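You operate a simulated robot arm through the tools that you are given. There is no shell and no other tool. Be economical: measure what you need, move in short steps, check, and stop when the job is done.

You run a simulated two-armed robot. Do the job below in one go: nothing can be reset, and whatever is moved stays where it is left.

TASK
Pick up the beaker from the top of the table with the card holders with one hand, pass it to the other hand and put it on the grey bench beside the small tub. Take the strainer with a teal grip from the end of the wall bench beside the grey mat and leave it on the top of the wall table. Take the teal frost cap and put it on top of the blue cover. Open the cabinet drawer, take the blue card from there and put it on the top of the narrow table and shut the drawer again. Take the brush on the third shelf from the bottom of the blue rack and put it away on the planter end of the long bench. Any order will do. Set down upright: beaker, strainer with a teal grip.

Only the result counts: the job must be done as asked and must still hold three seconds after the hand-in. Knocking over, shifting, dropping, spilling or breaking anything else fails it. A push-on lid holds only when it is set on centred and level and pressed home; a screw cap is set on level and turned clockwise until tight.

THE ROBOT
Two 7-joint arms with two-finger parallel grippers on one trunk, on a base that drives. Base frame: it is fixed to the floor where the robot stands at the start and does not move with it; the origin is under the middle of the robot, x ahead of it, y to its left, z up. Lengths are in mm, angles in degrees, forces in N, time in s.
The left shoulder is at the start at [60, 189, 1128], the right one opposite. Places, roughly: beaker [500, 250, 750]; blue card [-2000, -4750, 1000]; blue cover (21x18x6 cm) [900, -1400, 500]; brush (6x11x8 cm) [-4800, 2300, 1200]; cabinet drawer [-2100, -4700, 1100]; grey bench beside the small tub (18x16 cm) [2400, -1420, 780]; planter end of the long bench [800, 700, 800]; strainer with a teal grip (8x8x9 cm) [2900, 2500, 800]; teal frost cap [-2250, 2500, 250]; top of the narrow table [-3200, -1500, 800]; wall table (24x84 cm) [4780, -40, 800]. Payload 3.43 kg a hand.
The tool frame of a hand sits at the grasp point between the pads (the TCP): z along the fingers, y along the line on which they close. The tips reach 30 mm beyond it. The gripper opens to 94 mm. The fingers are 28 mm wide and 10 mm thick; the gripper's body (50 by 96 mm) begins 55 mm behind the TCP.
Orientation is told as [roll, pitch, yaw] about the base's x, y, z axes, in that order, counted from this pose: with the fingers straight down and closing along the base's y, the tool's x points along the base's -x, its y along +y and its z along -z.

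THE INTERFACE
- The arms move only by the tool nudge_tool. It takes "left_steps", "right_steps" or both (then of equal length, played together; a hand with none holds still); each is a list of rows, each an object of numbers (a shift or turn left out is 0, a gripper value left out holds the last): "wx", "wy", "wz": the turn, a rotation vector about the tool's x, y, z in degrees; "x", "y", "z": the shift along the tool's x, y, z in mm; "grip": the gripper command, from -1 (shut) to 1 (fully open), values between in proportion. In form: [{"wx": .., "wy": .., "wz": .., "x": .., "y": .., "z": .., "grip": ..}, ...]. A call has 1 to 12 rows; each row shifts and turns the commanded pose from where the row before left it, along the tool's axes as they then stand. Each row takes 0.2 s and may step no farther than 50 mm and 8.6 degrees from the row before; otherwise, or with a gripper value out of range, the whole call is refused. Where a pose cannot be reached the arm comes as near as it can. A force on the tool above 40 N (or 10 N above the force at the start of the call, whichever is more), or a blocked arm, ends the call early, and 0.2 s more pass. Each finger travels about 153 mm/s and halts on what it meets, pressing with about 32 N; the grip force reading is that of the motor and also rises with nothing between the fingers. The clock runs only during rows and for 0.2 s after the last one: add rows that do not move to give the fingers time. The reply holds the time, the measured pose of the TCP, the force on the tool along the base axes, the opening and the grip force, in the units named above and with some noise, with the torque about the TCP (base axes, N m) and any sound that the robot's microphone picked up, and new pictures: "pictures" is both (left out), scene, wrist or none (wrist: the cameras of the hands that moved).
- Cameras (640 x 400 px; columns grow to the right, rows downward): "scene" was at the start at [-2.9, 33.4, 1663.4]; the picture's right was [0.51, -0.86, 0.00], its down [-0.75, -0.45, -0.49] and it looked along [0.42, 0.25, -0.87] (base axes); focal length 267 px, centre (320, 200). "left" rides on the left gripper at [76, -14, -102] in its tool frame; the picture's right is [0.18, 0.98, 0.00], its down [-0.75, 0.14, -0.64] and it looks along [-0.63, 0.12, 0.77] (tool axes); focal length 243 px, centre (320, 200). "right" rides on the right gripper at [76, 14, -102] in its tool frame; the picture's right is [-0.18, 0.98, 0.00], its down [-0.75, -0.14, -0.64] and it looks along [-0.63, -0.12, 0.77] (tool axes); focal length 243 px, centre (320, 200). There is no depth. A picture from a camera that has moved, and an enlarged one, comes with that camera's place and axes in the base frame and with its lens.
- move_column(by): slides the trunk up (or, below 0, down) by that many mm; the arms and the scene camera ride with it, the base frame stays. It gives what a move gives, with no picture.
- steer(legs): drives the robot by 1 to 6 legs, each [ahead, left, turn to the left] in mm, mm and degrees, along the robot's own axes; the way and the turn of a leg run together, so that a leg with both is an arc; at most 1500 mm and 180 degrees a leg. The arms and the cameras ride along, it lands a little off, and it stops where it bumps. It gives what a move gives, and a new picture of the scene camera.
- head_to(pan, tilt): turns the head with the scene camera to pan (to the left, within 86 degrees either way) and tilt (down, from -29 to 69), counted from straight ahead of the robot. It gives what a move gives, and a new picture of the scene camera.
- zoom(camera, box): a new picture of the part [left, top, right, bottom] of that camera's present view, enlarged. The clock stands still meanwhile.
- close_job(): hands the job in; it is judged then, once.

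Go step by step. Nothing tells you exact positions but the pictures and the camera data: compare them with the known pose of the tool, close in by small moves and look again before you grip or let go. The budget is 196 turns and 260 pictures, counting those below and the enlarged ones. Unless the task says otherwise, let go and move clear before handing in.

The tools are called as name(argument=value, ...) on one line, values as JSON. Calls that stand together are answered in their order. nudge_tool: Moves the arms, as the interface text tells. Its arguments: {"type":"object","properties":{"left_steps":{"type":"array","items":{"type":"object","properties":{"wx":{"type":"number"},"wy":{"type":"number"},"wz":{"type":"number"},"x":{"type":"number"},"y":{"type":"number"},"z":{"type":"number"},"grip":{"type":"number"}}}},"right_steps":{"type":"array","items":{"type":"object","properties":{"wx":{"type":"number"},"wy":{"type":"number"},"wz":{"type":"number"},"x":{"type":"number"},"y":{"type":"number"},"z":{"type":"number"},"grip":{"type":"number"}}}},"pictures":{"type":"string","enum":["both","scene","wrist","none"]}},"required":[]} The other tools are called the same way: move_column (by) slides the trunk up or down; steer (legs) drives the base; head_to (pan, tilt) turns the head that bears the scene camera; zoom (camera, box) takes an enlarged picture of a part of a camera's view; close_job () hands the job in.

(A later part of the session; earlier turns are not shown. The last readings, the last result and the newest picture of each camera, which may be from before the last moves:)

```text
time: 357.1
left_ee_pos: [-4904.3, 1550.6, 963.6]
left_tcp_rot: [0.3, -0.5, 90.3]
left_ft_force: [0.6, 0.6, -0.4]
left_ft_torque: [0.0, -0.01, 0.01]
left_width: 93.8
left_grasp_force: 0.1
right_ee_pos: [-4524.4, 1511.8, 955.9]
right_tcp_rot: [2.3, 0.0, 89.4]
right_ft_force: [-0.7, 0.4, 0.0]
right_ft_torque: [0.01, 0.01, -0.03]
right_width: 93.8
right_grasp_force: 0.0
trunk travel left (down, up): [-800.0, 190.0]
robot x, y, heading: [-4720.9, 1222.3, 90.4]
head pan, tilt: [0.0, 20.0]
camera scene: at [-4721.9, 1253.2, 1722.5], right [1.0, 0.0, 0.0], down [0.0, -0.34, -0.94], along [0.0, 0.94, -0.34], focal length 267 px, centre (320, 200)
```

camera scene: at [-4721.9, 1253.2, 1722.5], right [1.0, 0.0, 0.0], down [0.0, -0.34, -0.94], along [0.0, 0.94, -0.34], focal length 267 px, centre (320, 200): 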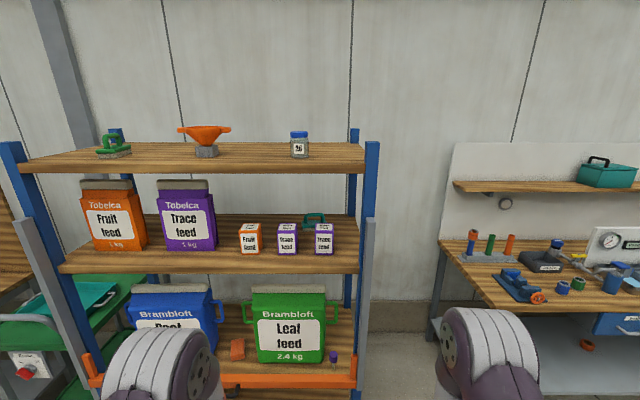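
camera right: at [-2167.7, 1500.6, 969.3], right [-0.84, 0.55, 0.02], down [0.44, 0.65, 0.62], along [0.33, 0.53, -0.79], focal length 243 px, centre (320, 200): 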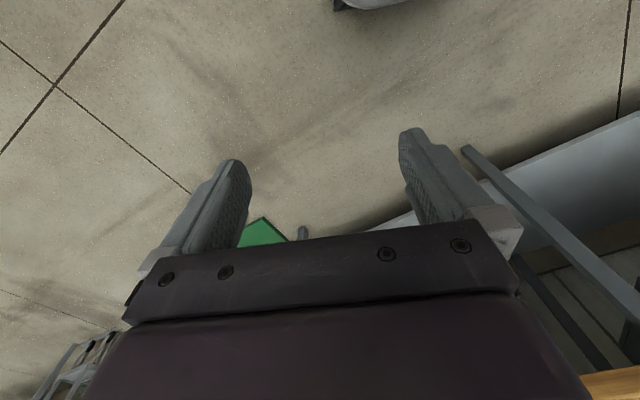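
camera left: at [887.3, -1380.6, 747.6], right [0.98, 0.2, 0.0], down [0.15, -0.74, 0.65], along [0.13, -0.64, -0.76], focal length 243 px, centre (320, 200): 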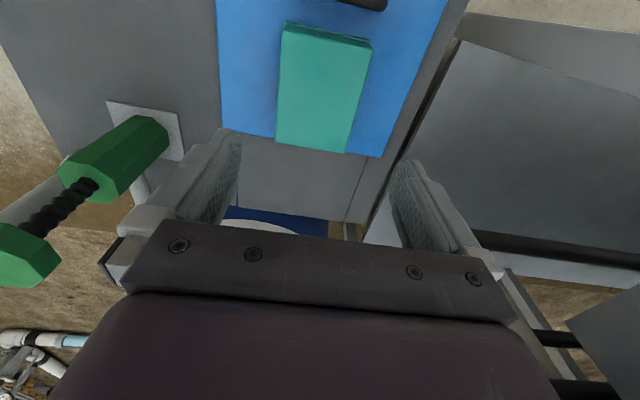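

The brush (teal handle) is at about [-4751, 2281, 1255] behind small boxes. The rack's right side is open, so I'll reach in from there with the right hand slanted. I set up the arms first: left tucked out to the side, right pointing forward and down.

move_column(by=185)

nudge_tool(left_steps=[{"y": 40}, {"y": 40}, {"y": 40}, {"y": 40}, {"y": 20, "x": 30}, {"x": 40}, {"x": 40}, {"x": 40}, {"x": 40}, {}, {}, {}], right_steps=[{"wx": -2.3, "wz": -5}, {"wz": -5}, {"wz": -5}, {"wz": -5}, {"wy": -7.5}, {"wy": -7.5}, {"wy": -7.5}, {"wy": -7.5}, {"wy": -7.5}, {"wy": -7.5}, {"wy": -7.5}, {"wy": -7.5}], pictures="none")

zoom(camera="scene", box=[230, 180, 390, 280])

```text
time: 359.1
left_ee_pos: [-4904.5, 1550.5, 1149.3]
left_tcp_rot: [0.4, -0.5, 90.2]
left_ft_force: [0.0, -0.5, 0.6]
left_ft_torque: [0.0, -0.02, -0.02]
left_width: 94.2
left_grasp_force: 0.0
right_ee_pos: [-4523.4, 1513.0, 1140.7]
right_tcp_rot: [2.3, 0.0, 89.4]
right_ft_force: [-0.8, -0.3, 0.5]
right_ft_torque: [-0.01, -0.02, 0.01]
right_width: 94.2
right_grasp_force: 0.1
trunk travel left (down, up): [-985.0, 5.0]
robot x, y, heading: [-4724.3, 1221.2, 90.0]
head pan, tilt: [0.0, 20.0]
```

```text
time: 361.7
left_ee_pos: [-5080.8, 1359.5, 1149.9]
left_tcp_rot: [0.5, -0.7, 90.2]
left_ft_force: [-0.3, -0.1, -0.1]
left_ft_torque: [-0.02, 0.01, -0.02]
left_width: 94.0
left_grasp_force: 0.0
right_ee_pos: [-4521.3, 1512.4, 1140.9]
right_tcp_rot: [8.5, -61.5, 101.8]
right_ft_force: [-0.1, -0.3, -0.4]
right_ft_torque: [-0.02, 0.05, 0.01]
right_width: 94.2
right_grasp_force: 0.0
trunk travel left (down, up): [-985.0, 5.0]
robot x, y, heading: [-4721.1, 1224.2, 90.1]
head pan, tilt: [0.0, 20.0]
```

```text
4.00 times, centred on (310, 230) of scene
camera zoom: at [-4719.9, 1251.1, 1907.6], right [1.0, 0.0, 0.0], down [0.0, -0.34, -0.94], along [0.0, 0.94, -0.34], focal length 1068 px, centre (360, 80)
```

zoom: 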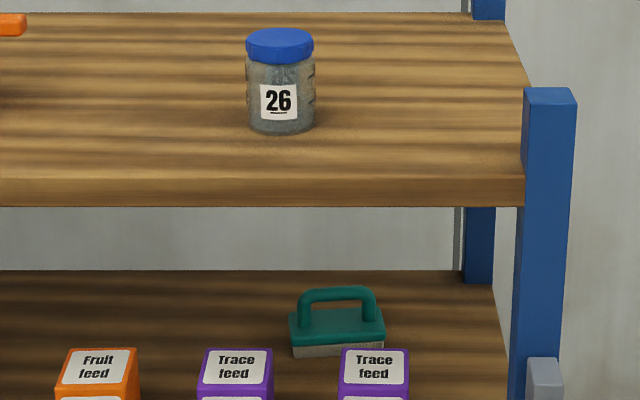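

Now I see the brush: its bar handle runs along x at z≈1290, centre [-4745, 2268]. I level the right hand and drive round to the rack's right side.

nudge_tool(right_steps=[{"wz": -4.6}], pictures="none")

steer(legs=[[0, -570, 0], [0, 0, 70], [0, -689, 0]])

head_to(pan=-10, tilt=35)

```text
time: 362.1
left_ee_pos: [-5081.4, 1361.2, 1148.1]
left_tcp_rot: [0.4, -0.5, 90.2]
left_ft_force: [0.0, -1.3, -0.3]
left_ft_torque: [0.02, -0.01, 0.01]
left_width: 94.0
left_grasp_force: 0.0
right_ee_pos: [-4523.5, 1514.4, 1141.7]
right_tcp_rot: [0.0, -61.6, 111.7]
right_ft_force: [-1.0, -0.6, 0.4]
right_ft_torque: [0.01, 0.01, -0.03]
right_width: 93.8
right_grasp_force: 0.0
trunk travel left (down, up): [-985.0, 5.0]
robot x, y, heading: [-4722.8, 1219.2, 90.0]
head pan, tilt: [0.0, 20.0]
```

```text
time: 371.9
left_ee_pos: [-4175.8, 1591.5, 1148.2]
left_tcp_rot: [0.3, -0.5, 160.4]
left_ft_force: [0.5, 0.0, 0.7]
left_ft_torque: [0.04, 0.01, 0.0]
left_width: 94.0
left_grasp_force: 0.1
right_ee_pos: [-4133.1, 2169.5, 1139.9]
right_tcp_rot: [0.1, -61.6, -178.0]
right_ft_force: [0.1, 0.7, 0.3]
right_ft_torque: [-0.04, -0.02, -0.01]
right_width: 93.7
right_grasp_force: 0.1
trunk travel left (down, up): [-985.0, 5.0]
robot x, y, heading: [-3923.1, 1878.2, 160.7]
head pan, tilt: [0.0, 20.0]
camera scene: at [-3954.2, 1893.0, 1907.5], right [0.33, 0.94, 0.0], down [0.32, -0.11, -0.94], along [-0.89, 0.31, -0.34], focal length 267 px, centre (320, 200)
```

scene: 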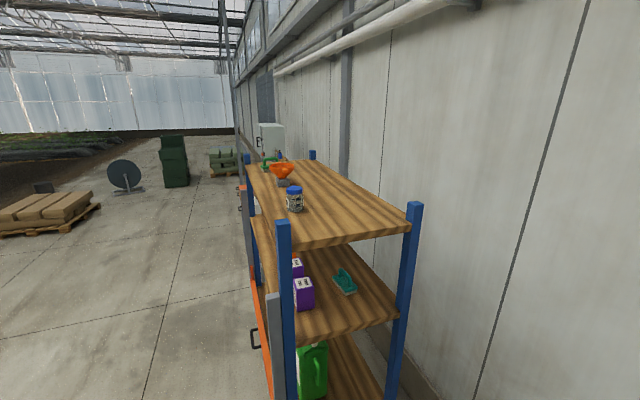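

```text
time: 372.6
left_ee_pos: [-4175.8, 1593.0, 1149.3]
left_tcp_rot: [0.3, -0.5, 160.4]
left_ft_force: [0.4, 0.7, 1.1]
left_ft_torque: [-0.01, 0.0, 0.0]
left_width: 94.0
left_grasp_force: 0.0
right_ee_pos: [-4133.3, 2171.2, 1140.9]
right_tcp_rot: [0.1, -61.7, -178.1]
right_ft_force: [0.1, -0.5, 0.3]
right_ft_torque: [0.0, -0.02, -0.01]
right_width: 94.4
right_grasp_force: 0.0
trunk travel left (down, up): [-985.0, 5.0]
robot x, y, heading: [-3920.1, 1880.3, 160.6]
head pan, tilt: [-10.0, 35.0]
camera scene: at [-3942.4, 1907.4, 1883.7], right [0.49, 0.87, 0.0], down [0.5, -0.28, -0.82], along [-0.71, 0.4, -0.57], focal length 267 px, centre (320, 200)
```

scene: 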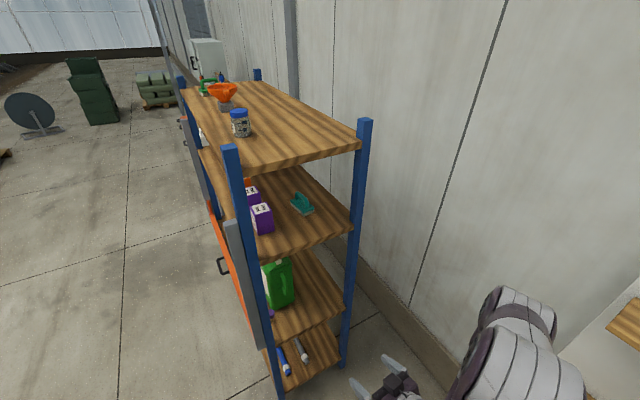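

zoom(camera="scene", box=[220, 120, 380, 220])

```text
4.00 times, centred on (300, 170) of scene
camera zoom: at [-3942.4, 1907.4, 1883.7], right [0.49, 0.87, 0.0], down [0.5, -0.28, -0.82], along [-0.71, 0.4, -0.57], focal length 1068 px, centre (400, 320)
```

zoom: 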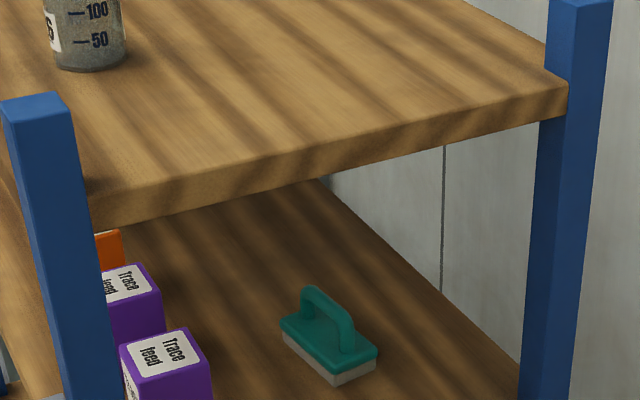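

The handle bar is centred at about [-4740, 2272, 1292], running at about 12°. I turn and raise the hand to match, then drive in.

nudge_tool(right_steps=[{"wx": -4.4, "wz": -2.4}, {"wx": -4.4, "wz": -2.4}, {"x": -38, "z": -20.5}, {"x": -38, "z": -20.5}, {"x": -38, "z": -20.5}, {"x": -38, "z": -20.5}, {"x": -38, "z": -20.5}, {}], pictures="none")

steer(legs=[[310, 0, 0]])

nudge_tool(right_steps=[{}], pictures="wrist")

```text
time: 374.4
left_ee_pos: [-4176.0, 1595.4, 1148.5]
left_tcp_rot: [0.4, -0.4, 160.4]
left_ft_force: [0.2, 1.5, 0.2]
left_ft_torque: [0.01, 0.0, -0.06]
left_width: 93.9
left_grasp_force: 0.1
right_ee_pos: [-4133.3, 2177.5, 1355.9]
right_tcp_rot: [0.4, -61.7, -168.2]
right_ft_force: [0.3, -1.3, -0.1]
right_ft_torque: [0.01, -0.01, 0.04]
right_width: 94.0
right_grasp_force: 0.0
right hand out of reach, approached as far as the arm can: row 7
trunk travel left (down, up): [-985.0, 5.0]
robot x, y, heading: [-3922.2, 1881.2, 160.9]
head pan, tilt: [-10.0, 35.0]
```

```text
time: 376.6
left_ee_pos: [-4475.3, 1696.2, 1149.8]
left_tcp_rot: [0.3, -0.6, 161.0]
left_ft_force: [0.2, 0.2, -0.2]
left_ft_torque: [-0.01, 0.0, -0.02]
left_width: 94.1
left_grasp_force: 0.1
right_ee_pos: [-4438.1, 2279.2, 1356.7]
right_tcp_rot: [0.1, -61.8, -167.4]
right_ft_force: [0.8, 0.3, -0.5]
right_ft_torque: [0.04, 0.0, -0.05]
right_width: 93.8
right_grasp_force: 0.1
trunk travel left (down, up): [-985.0, 5.0]
robot x, y, heading: [-4225.6, 1990.4, 161.0]
head pan, tilt: [-10.0, 35.0]
camera scene: at [-4243.6, 2011.6, 1883.7], right [0.48, 0.87, 0.0], down [0.5, -0.28, -0.82], along [-0.72, 0.4, -0.57], focal length 267 px, centre (320, 200)
```

scene: 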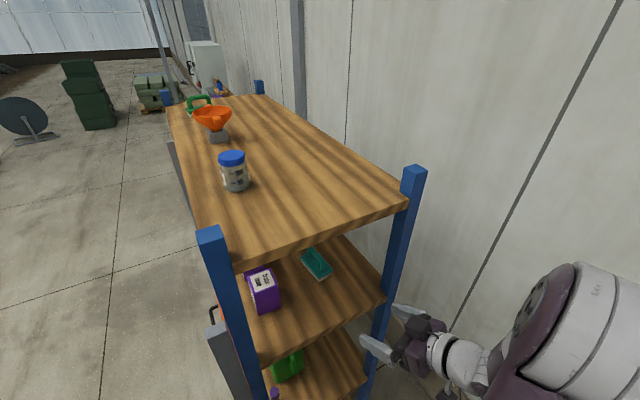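

```text
time: 377.0
left_ee_pos: [-4476.7, 1696.1, 1148.0]
left_tcp_rot: [0.3, -0.6, 161.0]
left_ft_force: [0.1, -0.7, -0.5]
left_ft_torque: [-0.03, 0.02, 0.01]
left_width: 94.1
left_grasp_force: 0.0
right_ee_pos: [-4440.0, 2280.2, 1355.1]
right_tcp_rot: [0.3, -61.7, -167.5]
right_ft_force: [0.1, -0.1, 0.2]
right_ft_torque: [0.0, 0.0, 0.03]
right_width: 94.0
right_grasp_force: 0.1
trunk travel left (down, up): [-985.0, 5.0]
robot x, y, heading: [-4230.2, 1989.8, 160.9]
head pan, tilt: [-10.0, 35.0]
camera right: at [-4314.4, 2293.2, 1337.3], right [0.13, -0.98, 0.16], down [0.17, 0.19, 0.97], along [-0.98, -0.1, 0.19], focal length 243 px, centre (320, 200)
```

right: 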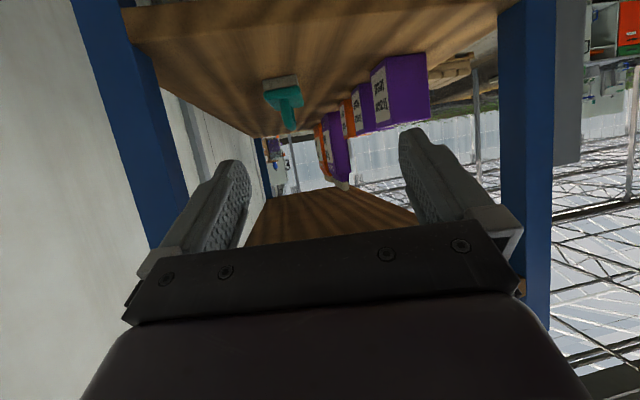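

The brush is in view between the rack posts. I move in to the pre-grasp position.

nudge_tool(right_steps=[{"x": -17.6, "y": -11.3, "z": 29.7}, {"x": -17.6, "y": -11.3, "z": 29.7}, {"x": -17.6, "y": -11.3, "z": 29.7}, {"x": -17.6, "y": -11.3, "z": 29.7}, {"x": -17.6, "y": -11.3, "z": 29.7}, {}], pictures="both")

```text
time: 378.4
left_ee_pos: [-4477.5, 1696.6, 1147.7]
left_tcp_rot: [0.3, -0.7, 161.1]
left_ft_force: [0.6, 0.3, 0.1]
left_ft_torque: [0.0, -0.03, 0.01]
left_width: 94.0
left_grasp_force: 0.1
right_ee_pos: [-4618.6, 2297.3, 1363.0]
right_tcp_rot: [0.1, -61.8, -167.6]
right_ft_force: [0.7, 0.6, -0.2]
right_ft_torque: [0.02, 0.0, -0.05]
right_width: 94.4
right_grasp_force: 0.0
trunk travel left (down, up): [-985.0, 5.0]
robot x, y, heading: [-4225.8, 1992.7, 161.0]
head pan, tilt: [-10.0, 35.0]
camera scene: at [-4245.6, 2012.3, 1883.7], right [0.48, 0.87, 0.0], down [0.5, -0.28, -0.82], along [-0.72, 0.4, -0.57], focal length 267 px, centre (320, 200)
camera right: at [-4493.5, 2310.0, 1345.7], right [0.13, -0.98, 0.16], down [0.17, 0.18, 0.97], along [-0.98, -0.1, 0.19], focal length 243 px, centre (320, 200)
```

scene: 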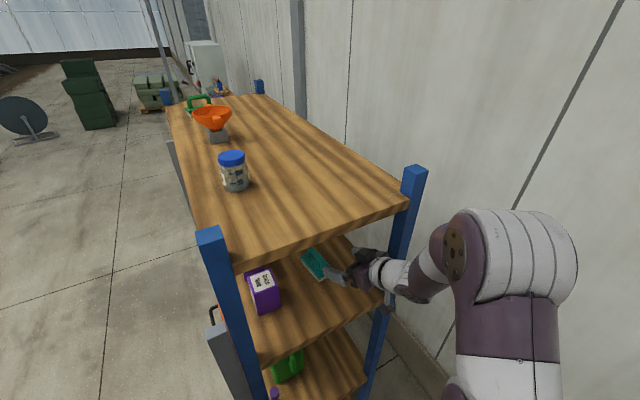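
right: 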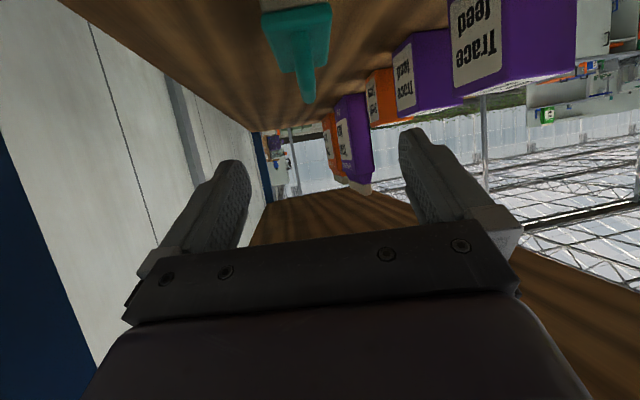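

nudge_tool(right_steps=[{"y": -6.7, "z": 25}, {"z": 30}, {"z": 30}, {}], pictures="wrist")

```text
time: 379.4
left_ee_pos: [-4477.4, 1695.6, 1148.9]
left_tcp_rot: [0.3, -0.5, 161.0]
left_ft_force: [-0.5, 0.6, 1.2]
left_ft_torque: [0.03, -0.01, 0.0]
left_width: 94.0
left_grasp_force: 0.0
right_ee_pos: [-4695.3, 2289.0, 1323.2]
right_tcp_rot: [0.2, -61.7, -167.6]
right_ft_force: [-0.3, 0.5, -1.0]
right_ft_torque: [0.0, 0.03, 0.0]
right_width: 94.0
right_grasp_force: 0.0
trunk travel left (down, up): [-985.0, 5.0]
robot x, y, heading: [-4226.6, 1988.4, 161.1]
head pan, tilt: [-10.0, 35.0]
camera right: at [-4569.8, 2300.6, 1305.1], right [0.13, -0.98, 0.16], down [0.17, 0.19, 0.97], along [-0.98, -0.1, 0.19], focal length 243 px, centre (320, 200)
```

right: 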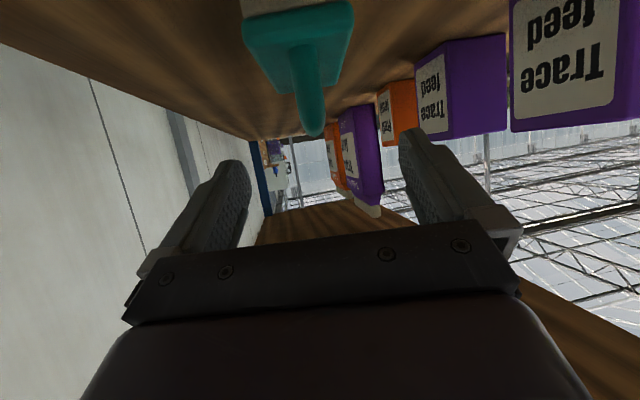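

nudge_tool(right_steps=[{"x": 5, "z": 22}, {"x": 4.5, "z": 22}, {}, {"grip": 0.2}, {"grip": -0.6}, {"grip": -1}, {"grip": -1}, {"grip": -1}], pictures="wrist")

```text
time: 381.2
left_ee_pos: [-4476.4, 1696.2, 1149.2]
left_tcp_rot: [0.4, -0.5, 160.9]
left_ft_force: [0.2, -0.4, -0.6]
left_ft_torque: [-0.01, -0.02, 0.02]
left_width: 94.0
left_grasp_force: 0.1
right_ee_pos: [-4729.7, 2279.3, 1293.7]
right_tcp_rot: [0.1, -61.6, -167.5]
right_ft_force: [-1.4, 0.6, 2.7]
right_ft_torque: [-0.02, 0.07, -0.05]
right_width: 19.3
right_grasp_force: 31.8
trunk travel left (down, up): [-985.0, 5.0]
robot x, y, heading: [-4226.7, 1989.1, 161.2]
head pan, tilt: [-10.0, 35.0]
camera right: at [-4603.7, 2293.0, 1275.5], right [0.13, -0.98, 0.16], down [0.17, 0.18, 0.97], along [-0.98, -0.1, 0.19], focal length 243 px, centre (320, 200)
```

right: 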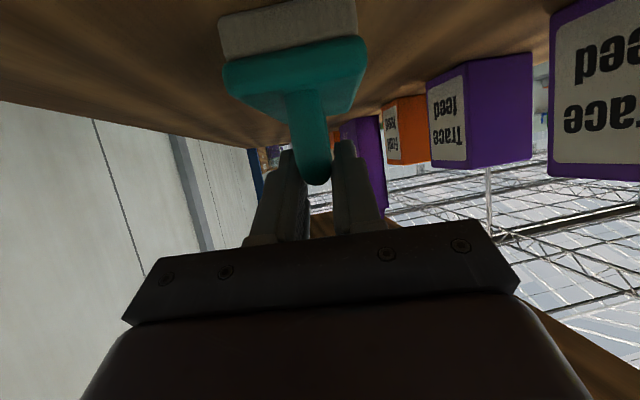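

Gripped on the bar. I lift 45 mm and back the robot out of the rack.

nudge_tool(right_steps=[{"x": -13, "z": -7}, {"x": -13, "z": -7}, {"x": -14, "z": -7.5}, {}], pictures="wrist")

steer(legs=[[-320, 0, 0]])

```text
time: 382.2
left_ee_pos: [-4477.2, 1697.8, 1149.6]
left_tcp_rot: [0.3, -0.5, 161.0]
left_ft_force: [-1.1, 0.0, 0.4]
left_ft_torque: [0.0, 0.01, -0.04]
left_width: 93.8
left_grasp_force: 0.0
right_ee_pos: [-4730.1, 2280.0, 1338.3]
right_tcp_rot: [0.2, -61.7, -167.6]
right_ft_force: [-0.1, 0.3, -1.3]
right_ft_torque: [-0.01, -0.04, -0.01]
right_width: 19.2
right_grasp_force: 32.7
trunk travel left (down, up): [-985.0, 5.0]
robot x, y, heading: [-4230.6, 1990.9, 160.7]
head pan, tilt: [-10.0, 35.0]
camera right: at [-4603.6, 2292.8, 1320.5], right [0.13, -0.98, 0.16], down [0.17, 0.19, 0.97], along [-0.98, -0.1, 0.19], focal length 243 px, centre (320, 200)
```

right: 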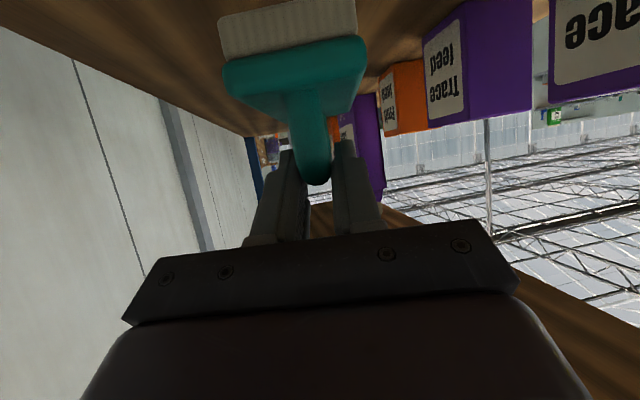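

```text
time: 384.3
left_ee_pos: [-4179.8, 1593.8, 1148.7]
left_tcp_rot: [0.3, -0.5, 161.0]
left_ft_force: [-0.4, 0.2, 0.6]
left_ft_torque: [-0.01, -0.03, -0.02]
left_width: 94.2
left_grasp_force: 0.0
right_ee_pos: [-4432.3, 2178.0, 1336.9]
right_tcp_rot: [0.3, -61.6, -167.6]
right_ft_force: [0.2, -0.3, -1.4]
right_ft_torque: [-0.01, 0.0, 0.02]
right_width: 19.3
right_grasp_force: 31.9
trunk travel left (down, up): [-985.0, 5.0]
robot x, y, heading: [-3930.5, 1884.2, 161.0]
head pan, tilt: [-10.0, 35.0]
camera scene: at [-3951.1, 1910.8, 1883.6], right [0.49, 0.87, 0.0], down [0.5, -0.28, -0.82], along [-0.72, 0.4, -0.58], focal length 267 px, centre (320, 200)
```

scene: 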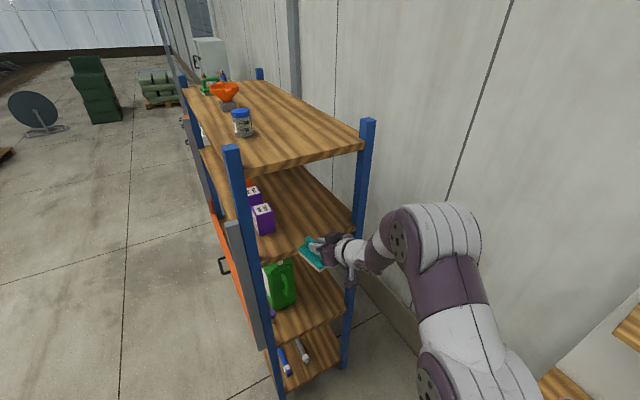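

The brush is out. I back off clear of the rack post, turn, and drive to the planter end of the long bench.

steer(legs=[[-200, 0, 0], [0, 620, 0], [0, 0, -161], [1450, 0, 0], [1450, 0, 0], [650, 0, 0]])

head_to(pan=-10, tilt=40)

```text
time: 412.4
left_ee_pos: [-256.1, 1595.8, 1149.1]
left_tcp_rot: [0.2, -0.6, -0.2]
left_ft_force: [0.5, 0.2, 1.1]
left_ft_torque: [0.01, -0.02, 0.0]
left_width: 94.0
left_grasp_force: 0.3
right_ee_pos: [170.3, 1124.7, 1337.9]
right_tcp_rot: [0.2, -61.8, 31.4]
right_ft_force: [0.0, -0.2, -1.0]
right_ft_torque: [0.0, 0.03, 0.01]
right_width: 18.9
right_grasp_force: 32.0
trunk travel left (down, up): [-985.0, 5.0]
robot x, y, heading: [-395.7, 1232.5, -0.2]
head pan, tilt: [-10.0, 35.0]
camera scene: at [-371.0, 1220.9, 1883.7], right [-0.17, -0.98, 0.0], down [-0.56, 0.1, -0.82], along [0.81, -0.14, -0.57], focal length 267 px, centre (320, 200)
```

scene: 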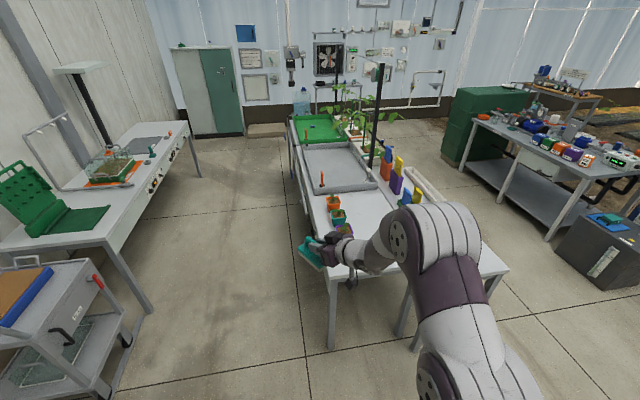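

```text
time: 413.1
left_ee_pos: [-256.2, 1595.4, 1147.8]
left_tcp_rot: [0.4, -0.5, 0.0]
left_ft_force: [-0.4, 0.1, 0.3]
left_ft_torque: [-0.02, 0.0, 0.03]
left_width: 93.8
left_grasp_force: 0.2
right_ee_pos: [172.0, 1125.7, 1337.4]
right_tcp_rot: [0.2, -61.8, 31.4]
right_ft_force: [-0.3, -0.6, -1.6]
right_ft_torque: [-0.01, 0.02, 0.01]
right_width: 19.3
right_grasp_force: 32.1
trunk travel left (down, up): [-985.0, 5.0]
robot x, y, heading: [-401.4, 1233.8, -0.2]
head pan, tilt: [-10.0, 40.0]
camera scene: at [-372.6, 1221.4, 1876.1], right [-0.17, -0.98, 0.0], down [-0.63, 0.11, -0.77], along [0.75, -0.13, -0.64], focal length 267 px, centre (320, 200)
```

scene: 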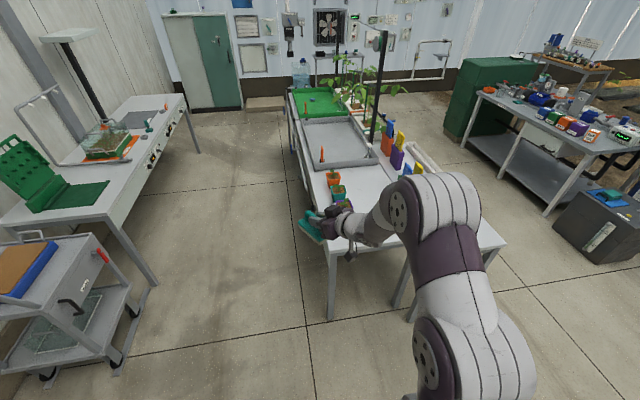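

I lower the trunk and approach the planter end from its near side.

move_column(by=-385)

steer(legs=[[0, -426, 0], [400, 0, 0]])

head_to(pan=0, tilt=45)

```text
time: 416.8
left_ee_pos: [-254.5, 1594.1, 764.0]
left_tcp_rot: [0.3, -0.4, -0.1]
left_ft_force: [0.4, 0.0, 0.1]
left_ft_torque: [-0.02, -0.01, 0.01]
left_width: 94.3
left_grasp_force: 0.1
right_ee_pos: [172.4, 1125.0, 953.3]
right_tcp_rot: [0.1, -61.8, 31.4]
right_ft_force: [-0.9, 0.0, -1.3]
right_ft_torque: [-0.01, -0.03, -0.01]
right_width: 19.2
right_grasp_force: 32.3
trunk travel left (down, up): [-600.0, 390.0]
robot x, y, heading: [-394.3, 1237.0, -0.4]
head pan, tilt: [-10.0, 40.0]
```

```text
time: 421.5
left_ee_pos: [149.1, 1181.5, 763.8]
left_tcp_rot: [0.3, -0.6, 0.1]
left_ft_force: [-1.0, 0.6, 0.1]
left_ft_torque: [-0.01, 0.01, 0.03]
left_width: 94.1
left_grasp_force: 0.1
right_ee_pos: [577.3, 714.4, 952.9]
right_tcp_rot: [0.4, -61.7, 31.5]
right_ft_force: [-0.7, -0.8, -1.2]
right_ft_torque: [-0.02, 0.02, 0.01]
right_width: 19.1
right_grasp_force: 32.0
trunk travel left (down, up): [-600.0, 390.0]
robot x, y, heading: [8.0, 822.9, 0.0]
head pan, tilt: [-10.0, 40.0]
camera scene: at [33.7, 808.3, 1491.1], right [-0.17, -0.99, 0.0], down [-0.63, 0.11, -0.77], along [0.75, -0.13, -0.64], focal length 267 px, centre (320, 200)
```

scene: 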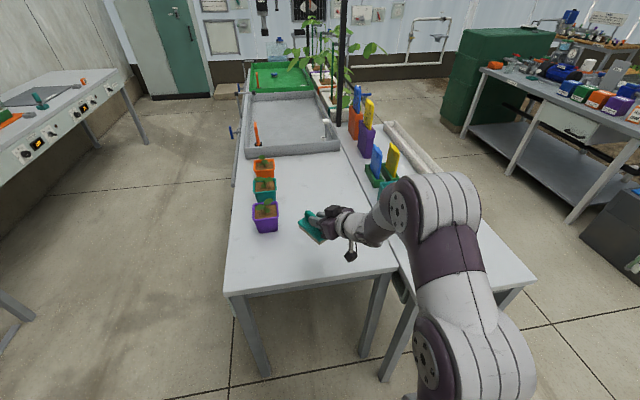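

```text
time: 422.2
left_ee_pos: [148.3, 1182.7, 764.3]
left_tcp_rot: [0.3, -0.6, 0.1]
left_ft_force: [0.1, -0.5, 0.6]
left_ft_torque: [0.01, 0.02, 0.0]
left_width: 93.8
left_grasp_force: 0.3
right_ee_pos: [577.2, 713.0, 953.1]
right_tcp_rot: [0.2, -61.6, 31.7]
right_ft_force: [1.0, -0.2, -0.8]
right_ft_torque: [-0.01, 0.01, -0.03]
right_width: 19.1
right_grasp_force: 32.6
trunk travel left (down, up): [-600.0, 390.0]
robot x, y, heading: [11.9, 822.4, -0.0]
head pan, tilt: [0.0, 45.0]
camera scene: at [30.2, 823.0, 1483.9], right [0.0, -1.0, 0.0], down [-0.71, 0.0, -0.71], along [0.71, 0.0, -0.71], focal length 267 px, centre (320, 200)
```

scene: 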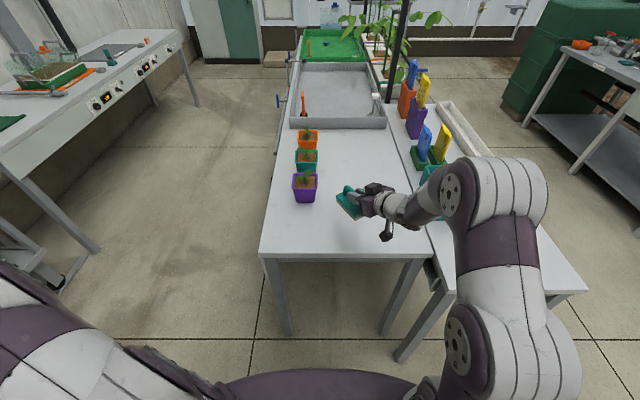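

The planter end is the near end of this bench, with three pots along its left edge and a free middle. I drive in 185 mm and lower the brush.

steer(legs=[[190, 0, 0]])

nudge_tool(right_steps=[{"x": 26, "z": 14}, {"x": 26, "z": 14}, {"x": 13, "z": 7}, {}], pictures="both")

```text
time: 423.8
left_ee_pos: [335.9, 1182.8, 763.9]
left_tcp_rot: [0.3, -0.5, 0.0]
left_ft_force: [0.5, 0.1, 0.7]
left_ft_torque: [0.02, 0.04, -0.04]
left_width: 94.2
left_grasp_force: 0.1
right_ee_pos: [765.0, 713.1, 952.8]
right_tcp_rot: [0.3, -61.6, 31.5]
right_ft_force: [0.7, -0.7, -1.3]
right_ft_torque: [-0.04, 0.05, 0.05]
right_width: 18.8
right_grasp_force: 31.9
trunk travel left (down, up): [-600.0, 390.0]
robot x, y, heading: [194.6, 825.0, 0.0]
head pan, tilt: [0.0, 45.0]
camera scene: at [218.5, 823.4, 1483.8], right [0.0, -1.0, 0.0], down [-0.71, 0.0, -0.71], along [0.71, 0.0, -0.71], focal length 267 px, centre (320, 200)
```

scene: 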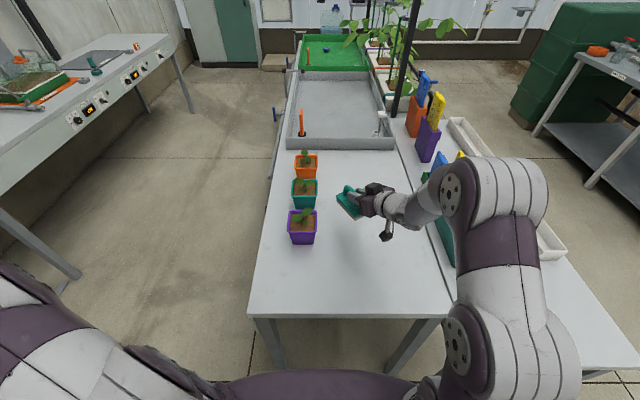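

```text
time: 424.8
left_ee_pos: [336.4, 1183.2, 762.1]
left_tcp_rot: [0.3, -0.6, 0.1]
left_ft_force: [0.3, 1.1, -0.3]
left_ft_torque: [0.01, 0.01, -0.02]
left_width: 94.1
left_grasp_force: 0.0
right_ee_pos: [764.0, 713.7, 878.3]
right_tcp_rot: [0.2, -61.7, 31.4]
right_ft_force: [-0.7, 0.6, -0.8]
right_ft_torque: [-0.01, 0.03, 0.01]
right_width: 19.0
right_grasp_force: 32.0
trunk travel left (down, up): [-600.0, 390.0]
robot x, y, heading: [197.8, 825.6, -0.3]
head pan, tilt: [0.0, 45.0]
camera scene: at [217.2, 823.4, 1483.8], right [0.0, -1.0, 0.0], down [-0.71, 0.0, -0.71], along [0.71, 0.0, -0.71], focal length 267 px, centre (320, 200)
camera right: at [648.8, 659.6, 860.6], right [-0.44, 0.88, 0.16], down [-0.1, -0.23, 0.97], along [0.89, 0.41, 0.19], focal length 243 px, centre (320, 200)
```

scene: 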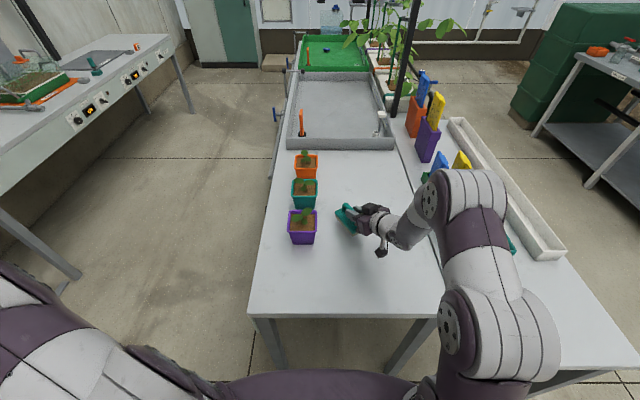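
right: 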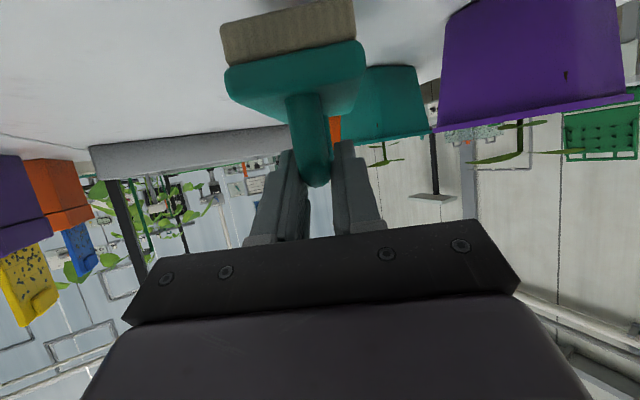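

nudge_tool(right_steps=[{"x": 7, "z": 3.8}, {"x": 5.3, "z": 2.85}, {"x": 2.6, "z": 1.4}, {"x": 2.6, "z": 1.4}, {"x": 2.6, "z": 1.4}, {"x": 2.6, "z": 1.4}, {"x": 2.6, "z": 1.4}, {}], pictures="none")

```text
time: 426.6
left_ee_pos: [335.5, 1180.7, 763.5]
left_tcp_rot: [0.2, -0.7, 0.1]
left_ft_force: [-0.3, 0.3, -0.7]
left_ft_torque: [-0.02, 0.02, 0.02]
left_width: 94.1
left_grasp_force: 0.1
right_ee_pos: [763.8, 714.7, 852.8]
right_tcp_rot: [0.0, -61.9, 31.7]
right_ft_force: [-1.2, -2.2, 7.3]
right_ft_torque: [0.24, -0.46, -0.01]
right_width: 18.8
right_grasp_force: 32.3
trunk travel left (down, up): [-600.0, 390.0]
robot x, y, heading: [197.2, 826.4, -0.0]
head pan, tilt: [0.0, 45.0]
```

nudge_tool(right_steps=[{"x": 1.3, "z": 0.7}, {}], pictures="wrist")

```text
time: 427.2
left_ee_pos: [335.2, 1183.1, 764.3]
left_tcp_rot: [0.3, -0.4, 0.1]
left_ft_force: [-0.1, 0.4, -0.4]
left_ft_torque: [0.03, 0.0, -0.03]
left_width: 93.9
left_grasp_force: 0.0
right_ee_pos: [763.7, 713.7, 850.0]
right_tcp_rot: [0.2, -61.6, 31.4]
right_ft_force: [-2.0, -0.5, 3.5]
right_ft_torque: [0.14, -0.08, 0.01]
right_width: 16.3
right_grasp_force: 31.9
trunk travel left (down, up): [-600.0, 390.0]
robot x, y, heading: [196.5, 822.4, 0.0]
head pan, tilt: [0.0, 45.0]
camera right: at [648.0, 659.3, 831.0], right [-0.44, 0.88, 0.16], down [-0.1, -0.23, 0.97], along [0.89, 0.41, 0.19], focal length 243 px, centre (320, 200)
```

right: 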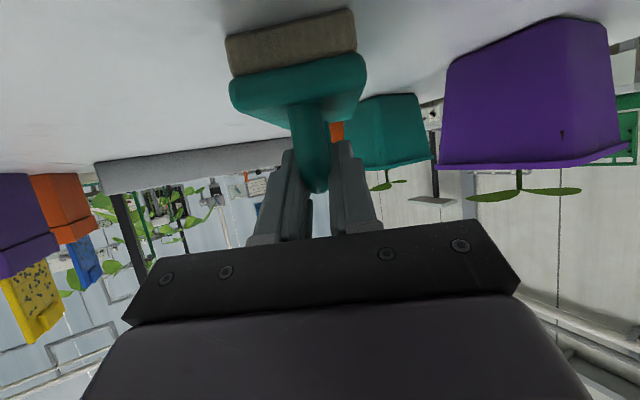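

The brush rests on the bench. I open and withdraw.

nudge_tool(right_steps=[{"grip": -0.4}, {"grip": 0.2}, {"grip": 1}, {"grip": 1}, {"z": -30}, {"z": -40}, {"x": -30, "z": -20}, {}], pictures="wrist")

```text
time: 429.0
left_ee_pos: [335.6, 1181.8, 763.6]
left_tcp_rot: [0.3, -0.5, 0.1]
left_ft_force: [0.4, -0.4, 0.0]
left_ft_torque: [-0.01, 0.0, 0.02]
left_width: 94.2
left_grasp_force: 0.1
right_ee_pos: [709.1, 679.6, 919.2]
right_tcp_rot: [0.4, -61.7, 31.5]
right_ft_force: [-0.1, 0.1, 0.2]
right_ft_torque: [-0.01, -0.01, 0.01]
right_width: 94.1
right_grasp_force: 0.1
trunk travel left (down, up): [-600.0, 390.0]
robot x, y, heading: [195.4, 826.4, 0.0]
head pan, tilt: [0.0, 45.0]
camera right: at [594.7, 625.1, 901.5], right [-0.44, 0.88, 0.16], down [-0.1, -0.23, 0.97], along [0.89, 0.41, 0.19], focal length 243 px, centre (320, 200)
```

right: 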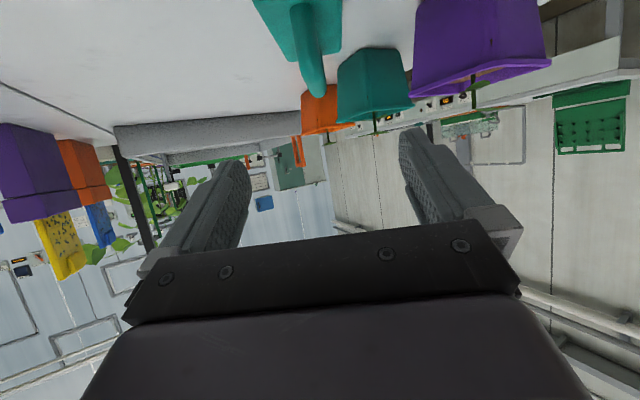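

The brush is placed. The last job is the drawer card. I bring the right hand back to neutral and drive south to look.

steer(legs=[[-480, 0, 0], [0, 0, -90], [1450, 0, 0]])

nudge_tool(right_steps=[{"wy": 8}, {"wy": 8}, {"wy": 8}, {"wy": 8}, {"wy": 8}, {"wy": 8}, {"wy": 8}, {"wy": 5.6}, {"wz": 8}, {"wz": 8}, {"wz": 8}, {"wz": 7}], left_steps=[{}, {}, {}, {"x": -40}, {"x": -40}, {"x": -40}, {"y": -40}, {"y": -40}, {"y": -40}, {"y": -40}, {"x": -30}, {}], pictures="none")

head_to(pan=0, tilt=15)

head_to(pan=-50, tilt=15)

```text
time: 442.3
left_ee_pos: [82.4, -726.7, 763.9]
left_tcp_rot: [0.3, -0.5, -88.8]
left_ft_force: [-0.8, -0.6, 0.6]
left_ft_torque: [0.01, 0.05, -0.02]
left_width: 94.3
left_grasp_force: 0.0
right_ee_pos: [-412.7, -1111.1, 918.6]
right_tcp_rot: [0.2, -61.7, -57.4]
right_ft_force: [-0.6, -0.6, -0.4]
right_ft_torque: [0.02, 0.02, -0.01]
right_width: 93.9
right_grasp_force: 0.2
trunk travel left (down, up): [-600.0, 390.0]
robot x, y, heading: [-277.8, -594.1, -88.8]
head pan, tilt: [0.0, 45.0]
camera scene: at [-278.1, -615.6, 1483.8], right [-1.0, -0.02, 0.0], down [-0.01, 0.71, -0.71], along [0.01, -0.71, -0.71], focal length 267 px, centre (320, 200)
```

scene: 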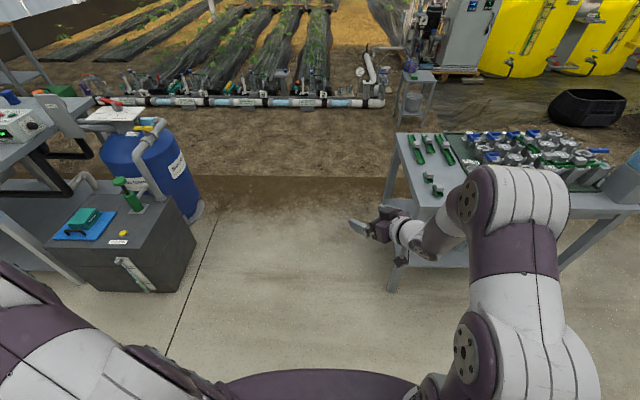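

```text
time: 444.9
left_ee_pos: [-76.2, -881.8, 765.3]
left_tcp_rot: [0.3, -0.6, -88.8]
left_ft_force: [0.2, 0.2, -0.1]
left_ft_torque: [0.0, 0.01, -0.03]
left_width: 93.8
left_grasp_force: 0.2
right_ee_pos: [-425.0, -1090.9, 897.8]
right_tcp_rot: [8.8, -9.2, -88.8]
right_ft_force: [-0.5, -0.7, -0.3]
right_ft_torque: [-0.04, 0.0, 0.0]
right_width: 94.0
right_grasp_force: 0.0
right hand out of reach, approached as far as the arm can: row 6, 7, 8
trunk travel left (down, up): [-600.0, 390.0]
robot x, y, heading: [-277.5, -593.0, -88.9]
head pan, tilt: [0.0, 45.0]
```

```text
time: 445.9
left_ee_pos: [-75.3, -883.0, 764.4]
left_tcp_rot: [0.2, -0.5, -88.9]
left_ft_force: [-0.5, -0.2, 0.1]
left_ft_torque: [0.0, -0.02, -0.02]
left_width: 94.0
left_grasp_force: 0.2
right_ee_pos: [-424.5, -1091.4, 896.0]
right_tcp_rot: [8.8, -9.2, -88.6]
right_ft_force: [0.5, -0.3, -0.4]
right_ft_torque: [-0.02, 0.0, 0.01]
right_width: 94.1
right_grasp_force: 0.1
trunk travel left (down, up): [-600.0, 390.0]
robot x, y, heading: [-279.1, -592.6, -88.8]
head pan, tilt: [0.0, 15.0]
camera scene: at [-277.9, -627.4, 1530.6], right [-1.0, -0.02, 0.0], down [-0.01, 0.26, -0.97], along [0.02, -0.97, -0.26], focal length 267 px, centre (320, 200)
```

scene: 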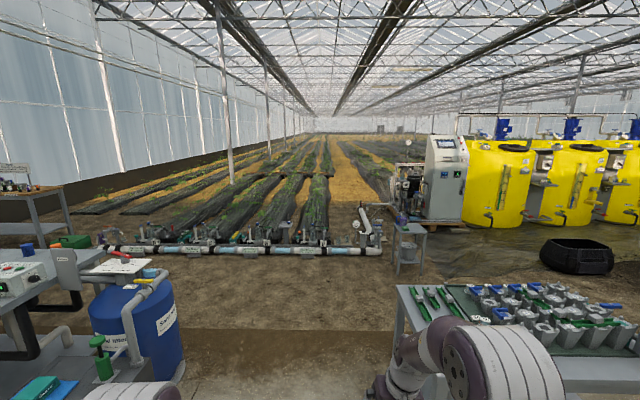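

```text
time: 447.1
left_ee_pos: [-74.8, -882.3, 764.2]
left_tcp_rot: [0.3, -0.5, -88.8]
left_ft_force: [0.1, -0.4, 0.0]
left_ft_torque: [-0.03, -0.01, -0.02]
left_width: 94.1
left_grasp_force: 0.1
right_ee_pos: [-424.1, -1092.2, 897.1]
right_tcp_rot: [8.7, -9.0, -88.6]
right_ft_force: [-0.5, 1.1, -1.0]
right_ft_torque: [0.02, 0.01, -0.02]
right_width: 94.0
right_grasp_force: 0.1
trunk travel left (down, up): [-600.0, 390.0]
robot x, y, heading: [-277.7, -593.8, -88.8]
head pan, tilt: [-50.0, 15.0]
camera scene: at [-350.0, -595.6, 1530.7], right [-0.66, 0.75, 0.0], down [0.19, 0.17, -0.97], along [-0.73, -0.64, -0.26], focal length 267 px, centre (320, 200)
```

scene: 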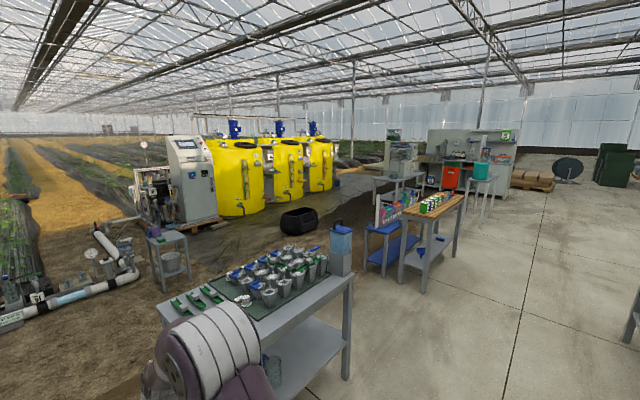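

zoom(camera="scene", box=[110, 120, 270, 220])

zoom(camera="scene", box=[350, 160, 510, 280])

```text
4.00 times, centred on (190, 170) of scene
camera zoom: at [-350.0, -595.6, 1530.7], right [-0.66, 0.75, 0.0], down [0.19, 0.17, -0.97], along [-0.73, -0.64, -0.26], focal length 1068 px, centre (840, 320)
```

zoom: 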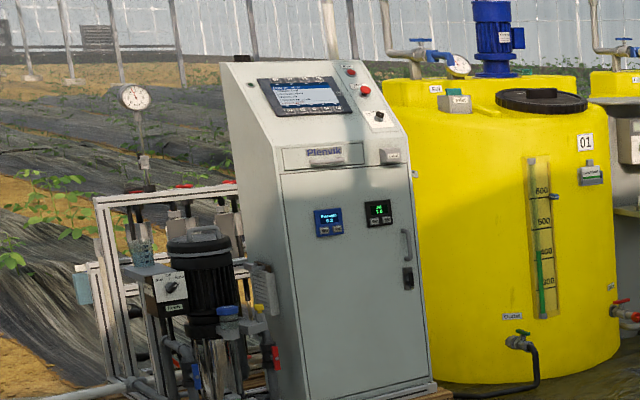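

```text
3.33 times, centred on (430, 220) of scene
camera zoom: at [-350.0, -595.6, 1530.7], right [-0.66, 0.75, 0.0], down [0.19, 0.17, -0.97], along [-0.73, -0.64, -0.26], focal length 890 px, centre (-47, 133)
```

zoom: 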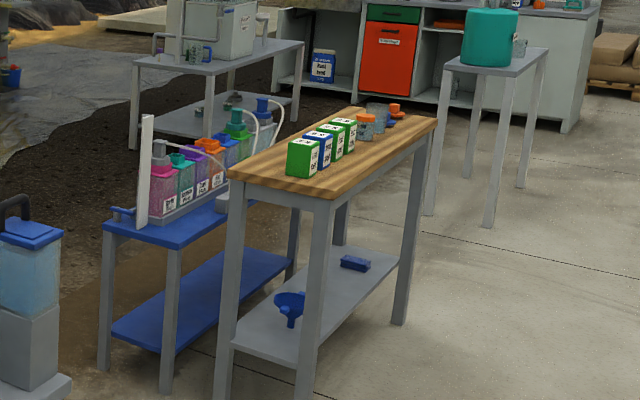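

The cabinet "Plenvik" stands at about [-2150, -4700] with the drawer under its display. I'll go round the east end of the clamp table and then west along y≈-2500.

steer(legs=[[0, 240, -1.2], [1000, 0, 0], [950, 0, 0], [0, -1030, 0], [0, -1030, 0]])

head_to(pan=0, tilt=15)

zoom(camera="scene", box=[220, 100, 420, 225])

```text
time: 468.0
left_ee_pos: [-1865.7, -2849.6, 764.0]
left_tcp_rot: [0.3, -0.6, -88.7]
left_ft_force: [-0.5, 0.3, 0.0]
left_ft_torque: [0.02, 0.01, -0.02]
left_width: 93.7
left_grasp_force: 0.1
right_ee_pos: [-2215.5, -3060.4, 897.1]
right_tcp_rot: [8.8, -9.2, -88.7]
right_ft_force: [-0.5, 0.7, 0.3]
right_ft_torque: [0.0, -0.02, 0.03]
right_width: 94.1
right_grasp_force: 0.0
trunk travel left (down, up): [-600.0, 390.0]
robot x, y, heading: [-2070.2, -2564.5, -88.8]
head pan, tilt: [-50.0, 15.0]
camera scene: at [-2141.4, -2562.8, 1530.6], right [-0.66, 0.75, 0.0], down [0.19, 0.17, -0.97], along [-0.73, -0.64, -0.26], focal length 267 px, centre (320, 200)
```

scene: 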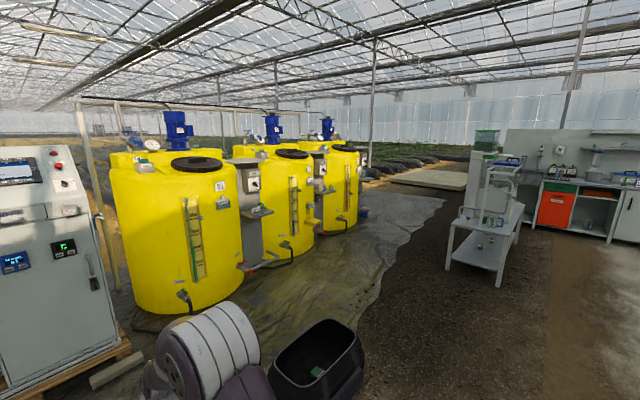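

```text
time: 469.1
left_ee_pos: [-1865.6, -2848.6, 764.9]
left_tcp_rot: [0.2, -0.5, -88.7]
left_ft_force: [0.0, -0.1, -0.1]
left_ft_torque: [0.03, -0.02, 0.04]
left_width: 94.0
left_grasp_force: 0.0
right_ee_pos: [-2214.1, -3061.1, 896.0]
right_tcp_rot: [8.8, -9.2, -88.4]
right_ft_force: [0.8, -0.4, 0.2]
right_ft_torque: [-0.03, 0.0, -0.03]
right_width: 93.9
right_grasp_force: 0.1
trunk travel left (down, up): [-600.0, 390.0]
robot x, y, heading: [-2069.7, -2562.3, -88.5]
head pan, tilt: [0.0, 15.0]
camera scene: at [-2068.8, -2594.6, 1530.7], right [-1.0, -0.02, 0.0], down [-0.01, 0.26, -0.97], along [0.02, -0.97, -0.26], focal length 267 px, centre (320, 200)
```

scene: 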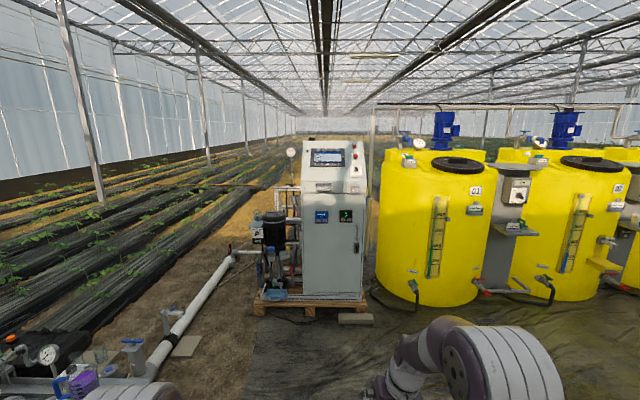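

```text
3.20 times, centred on (320, 162) of scene
camera zoom: at [-2068.8, -2594.6, 1530.7], right [-1.0, -0.02, 0.0], down [-0.01, 0.26, -0.97], along [0.02, -0.97, -0.26], focal length 854 px, centre (320, 320)
```

zoom: 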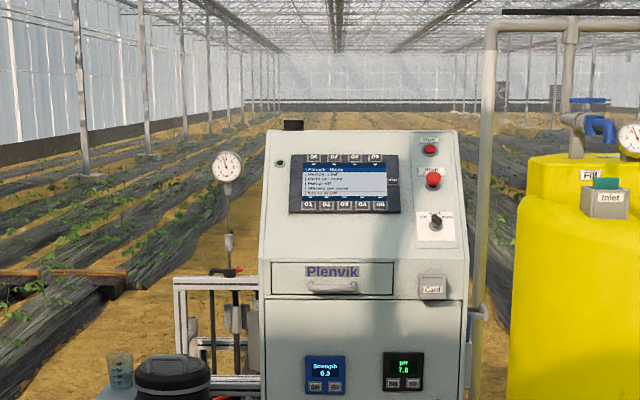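

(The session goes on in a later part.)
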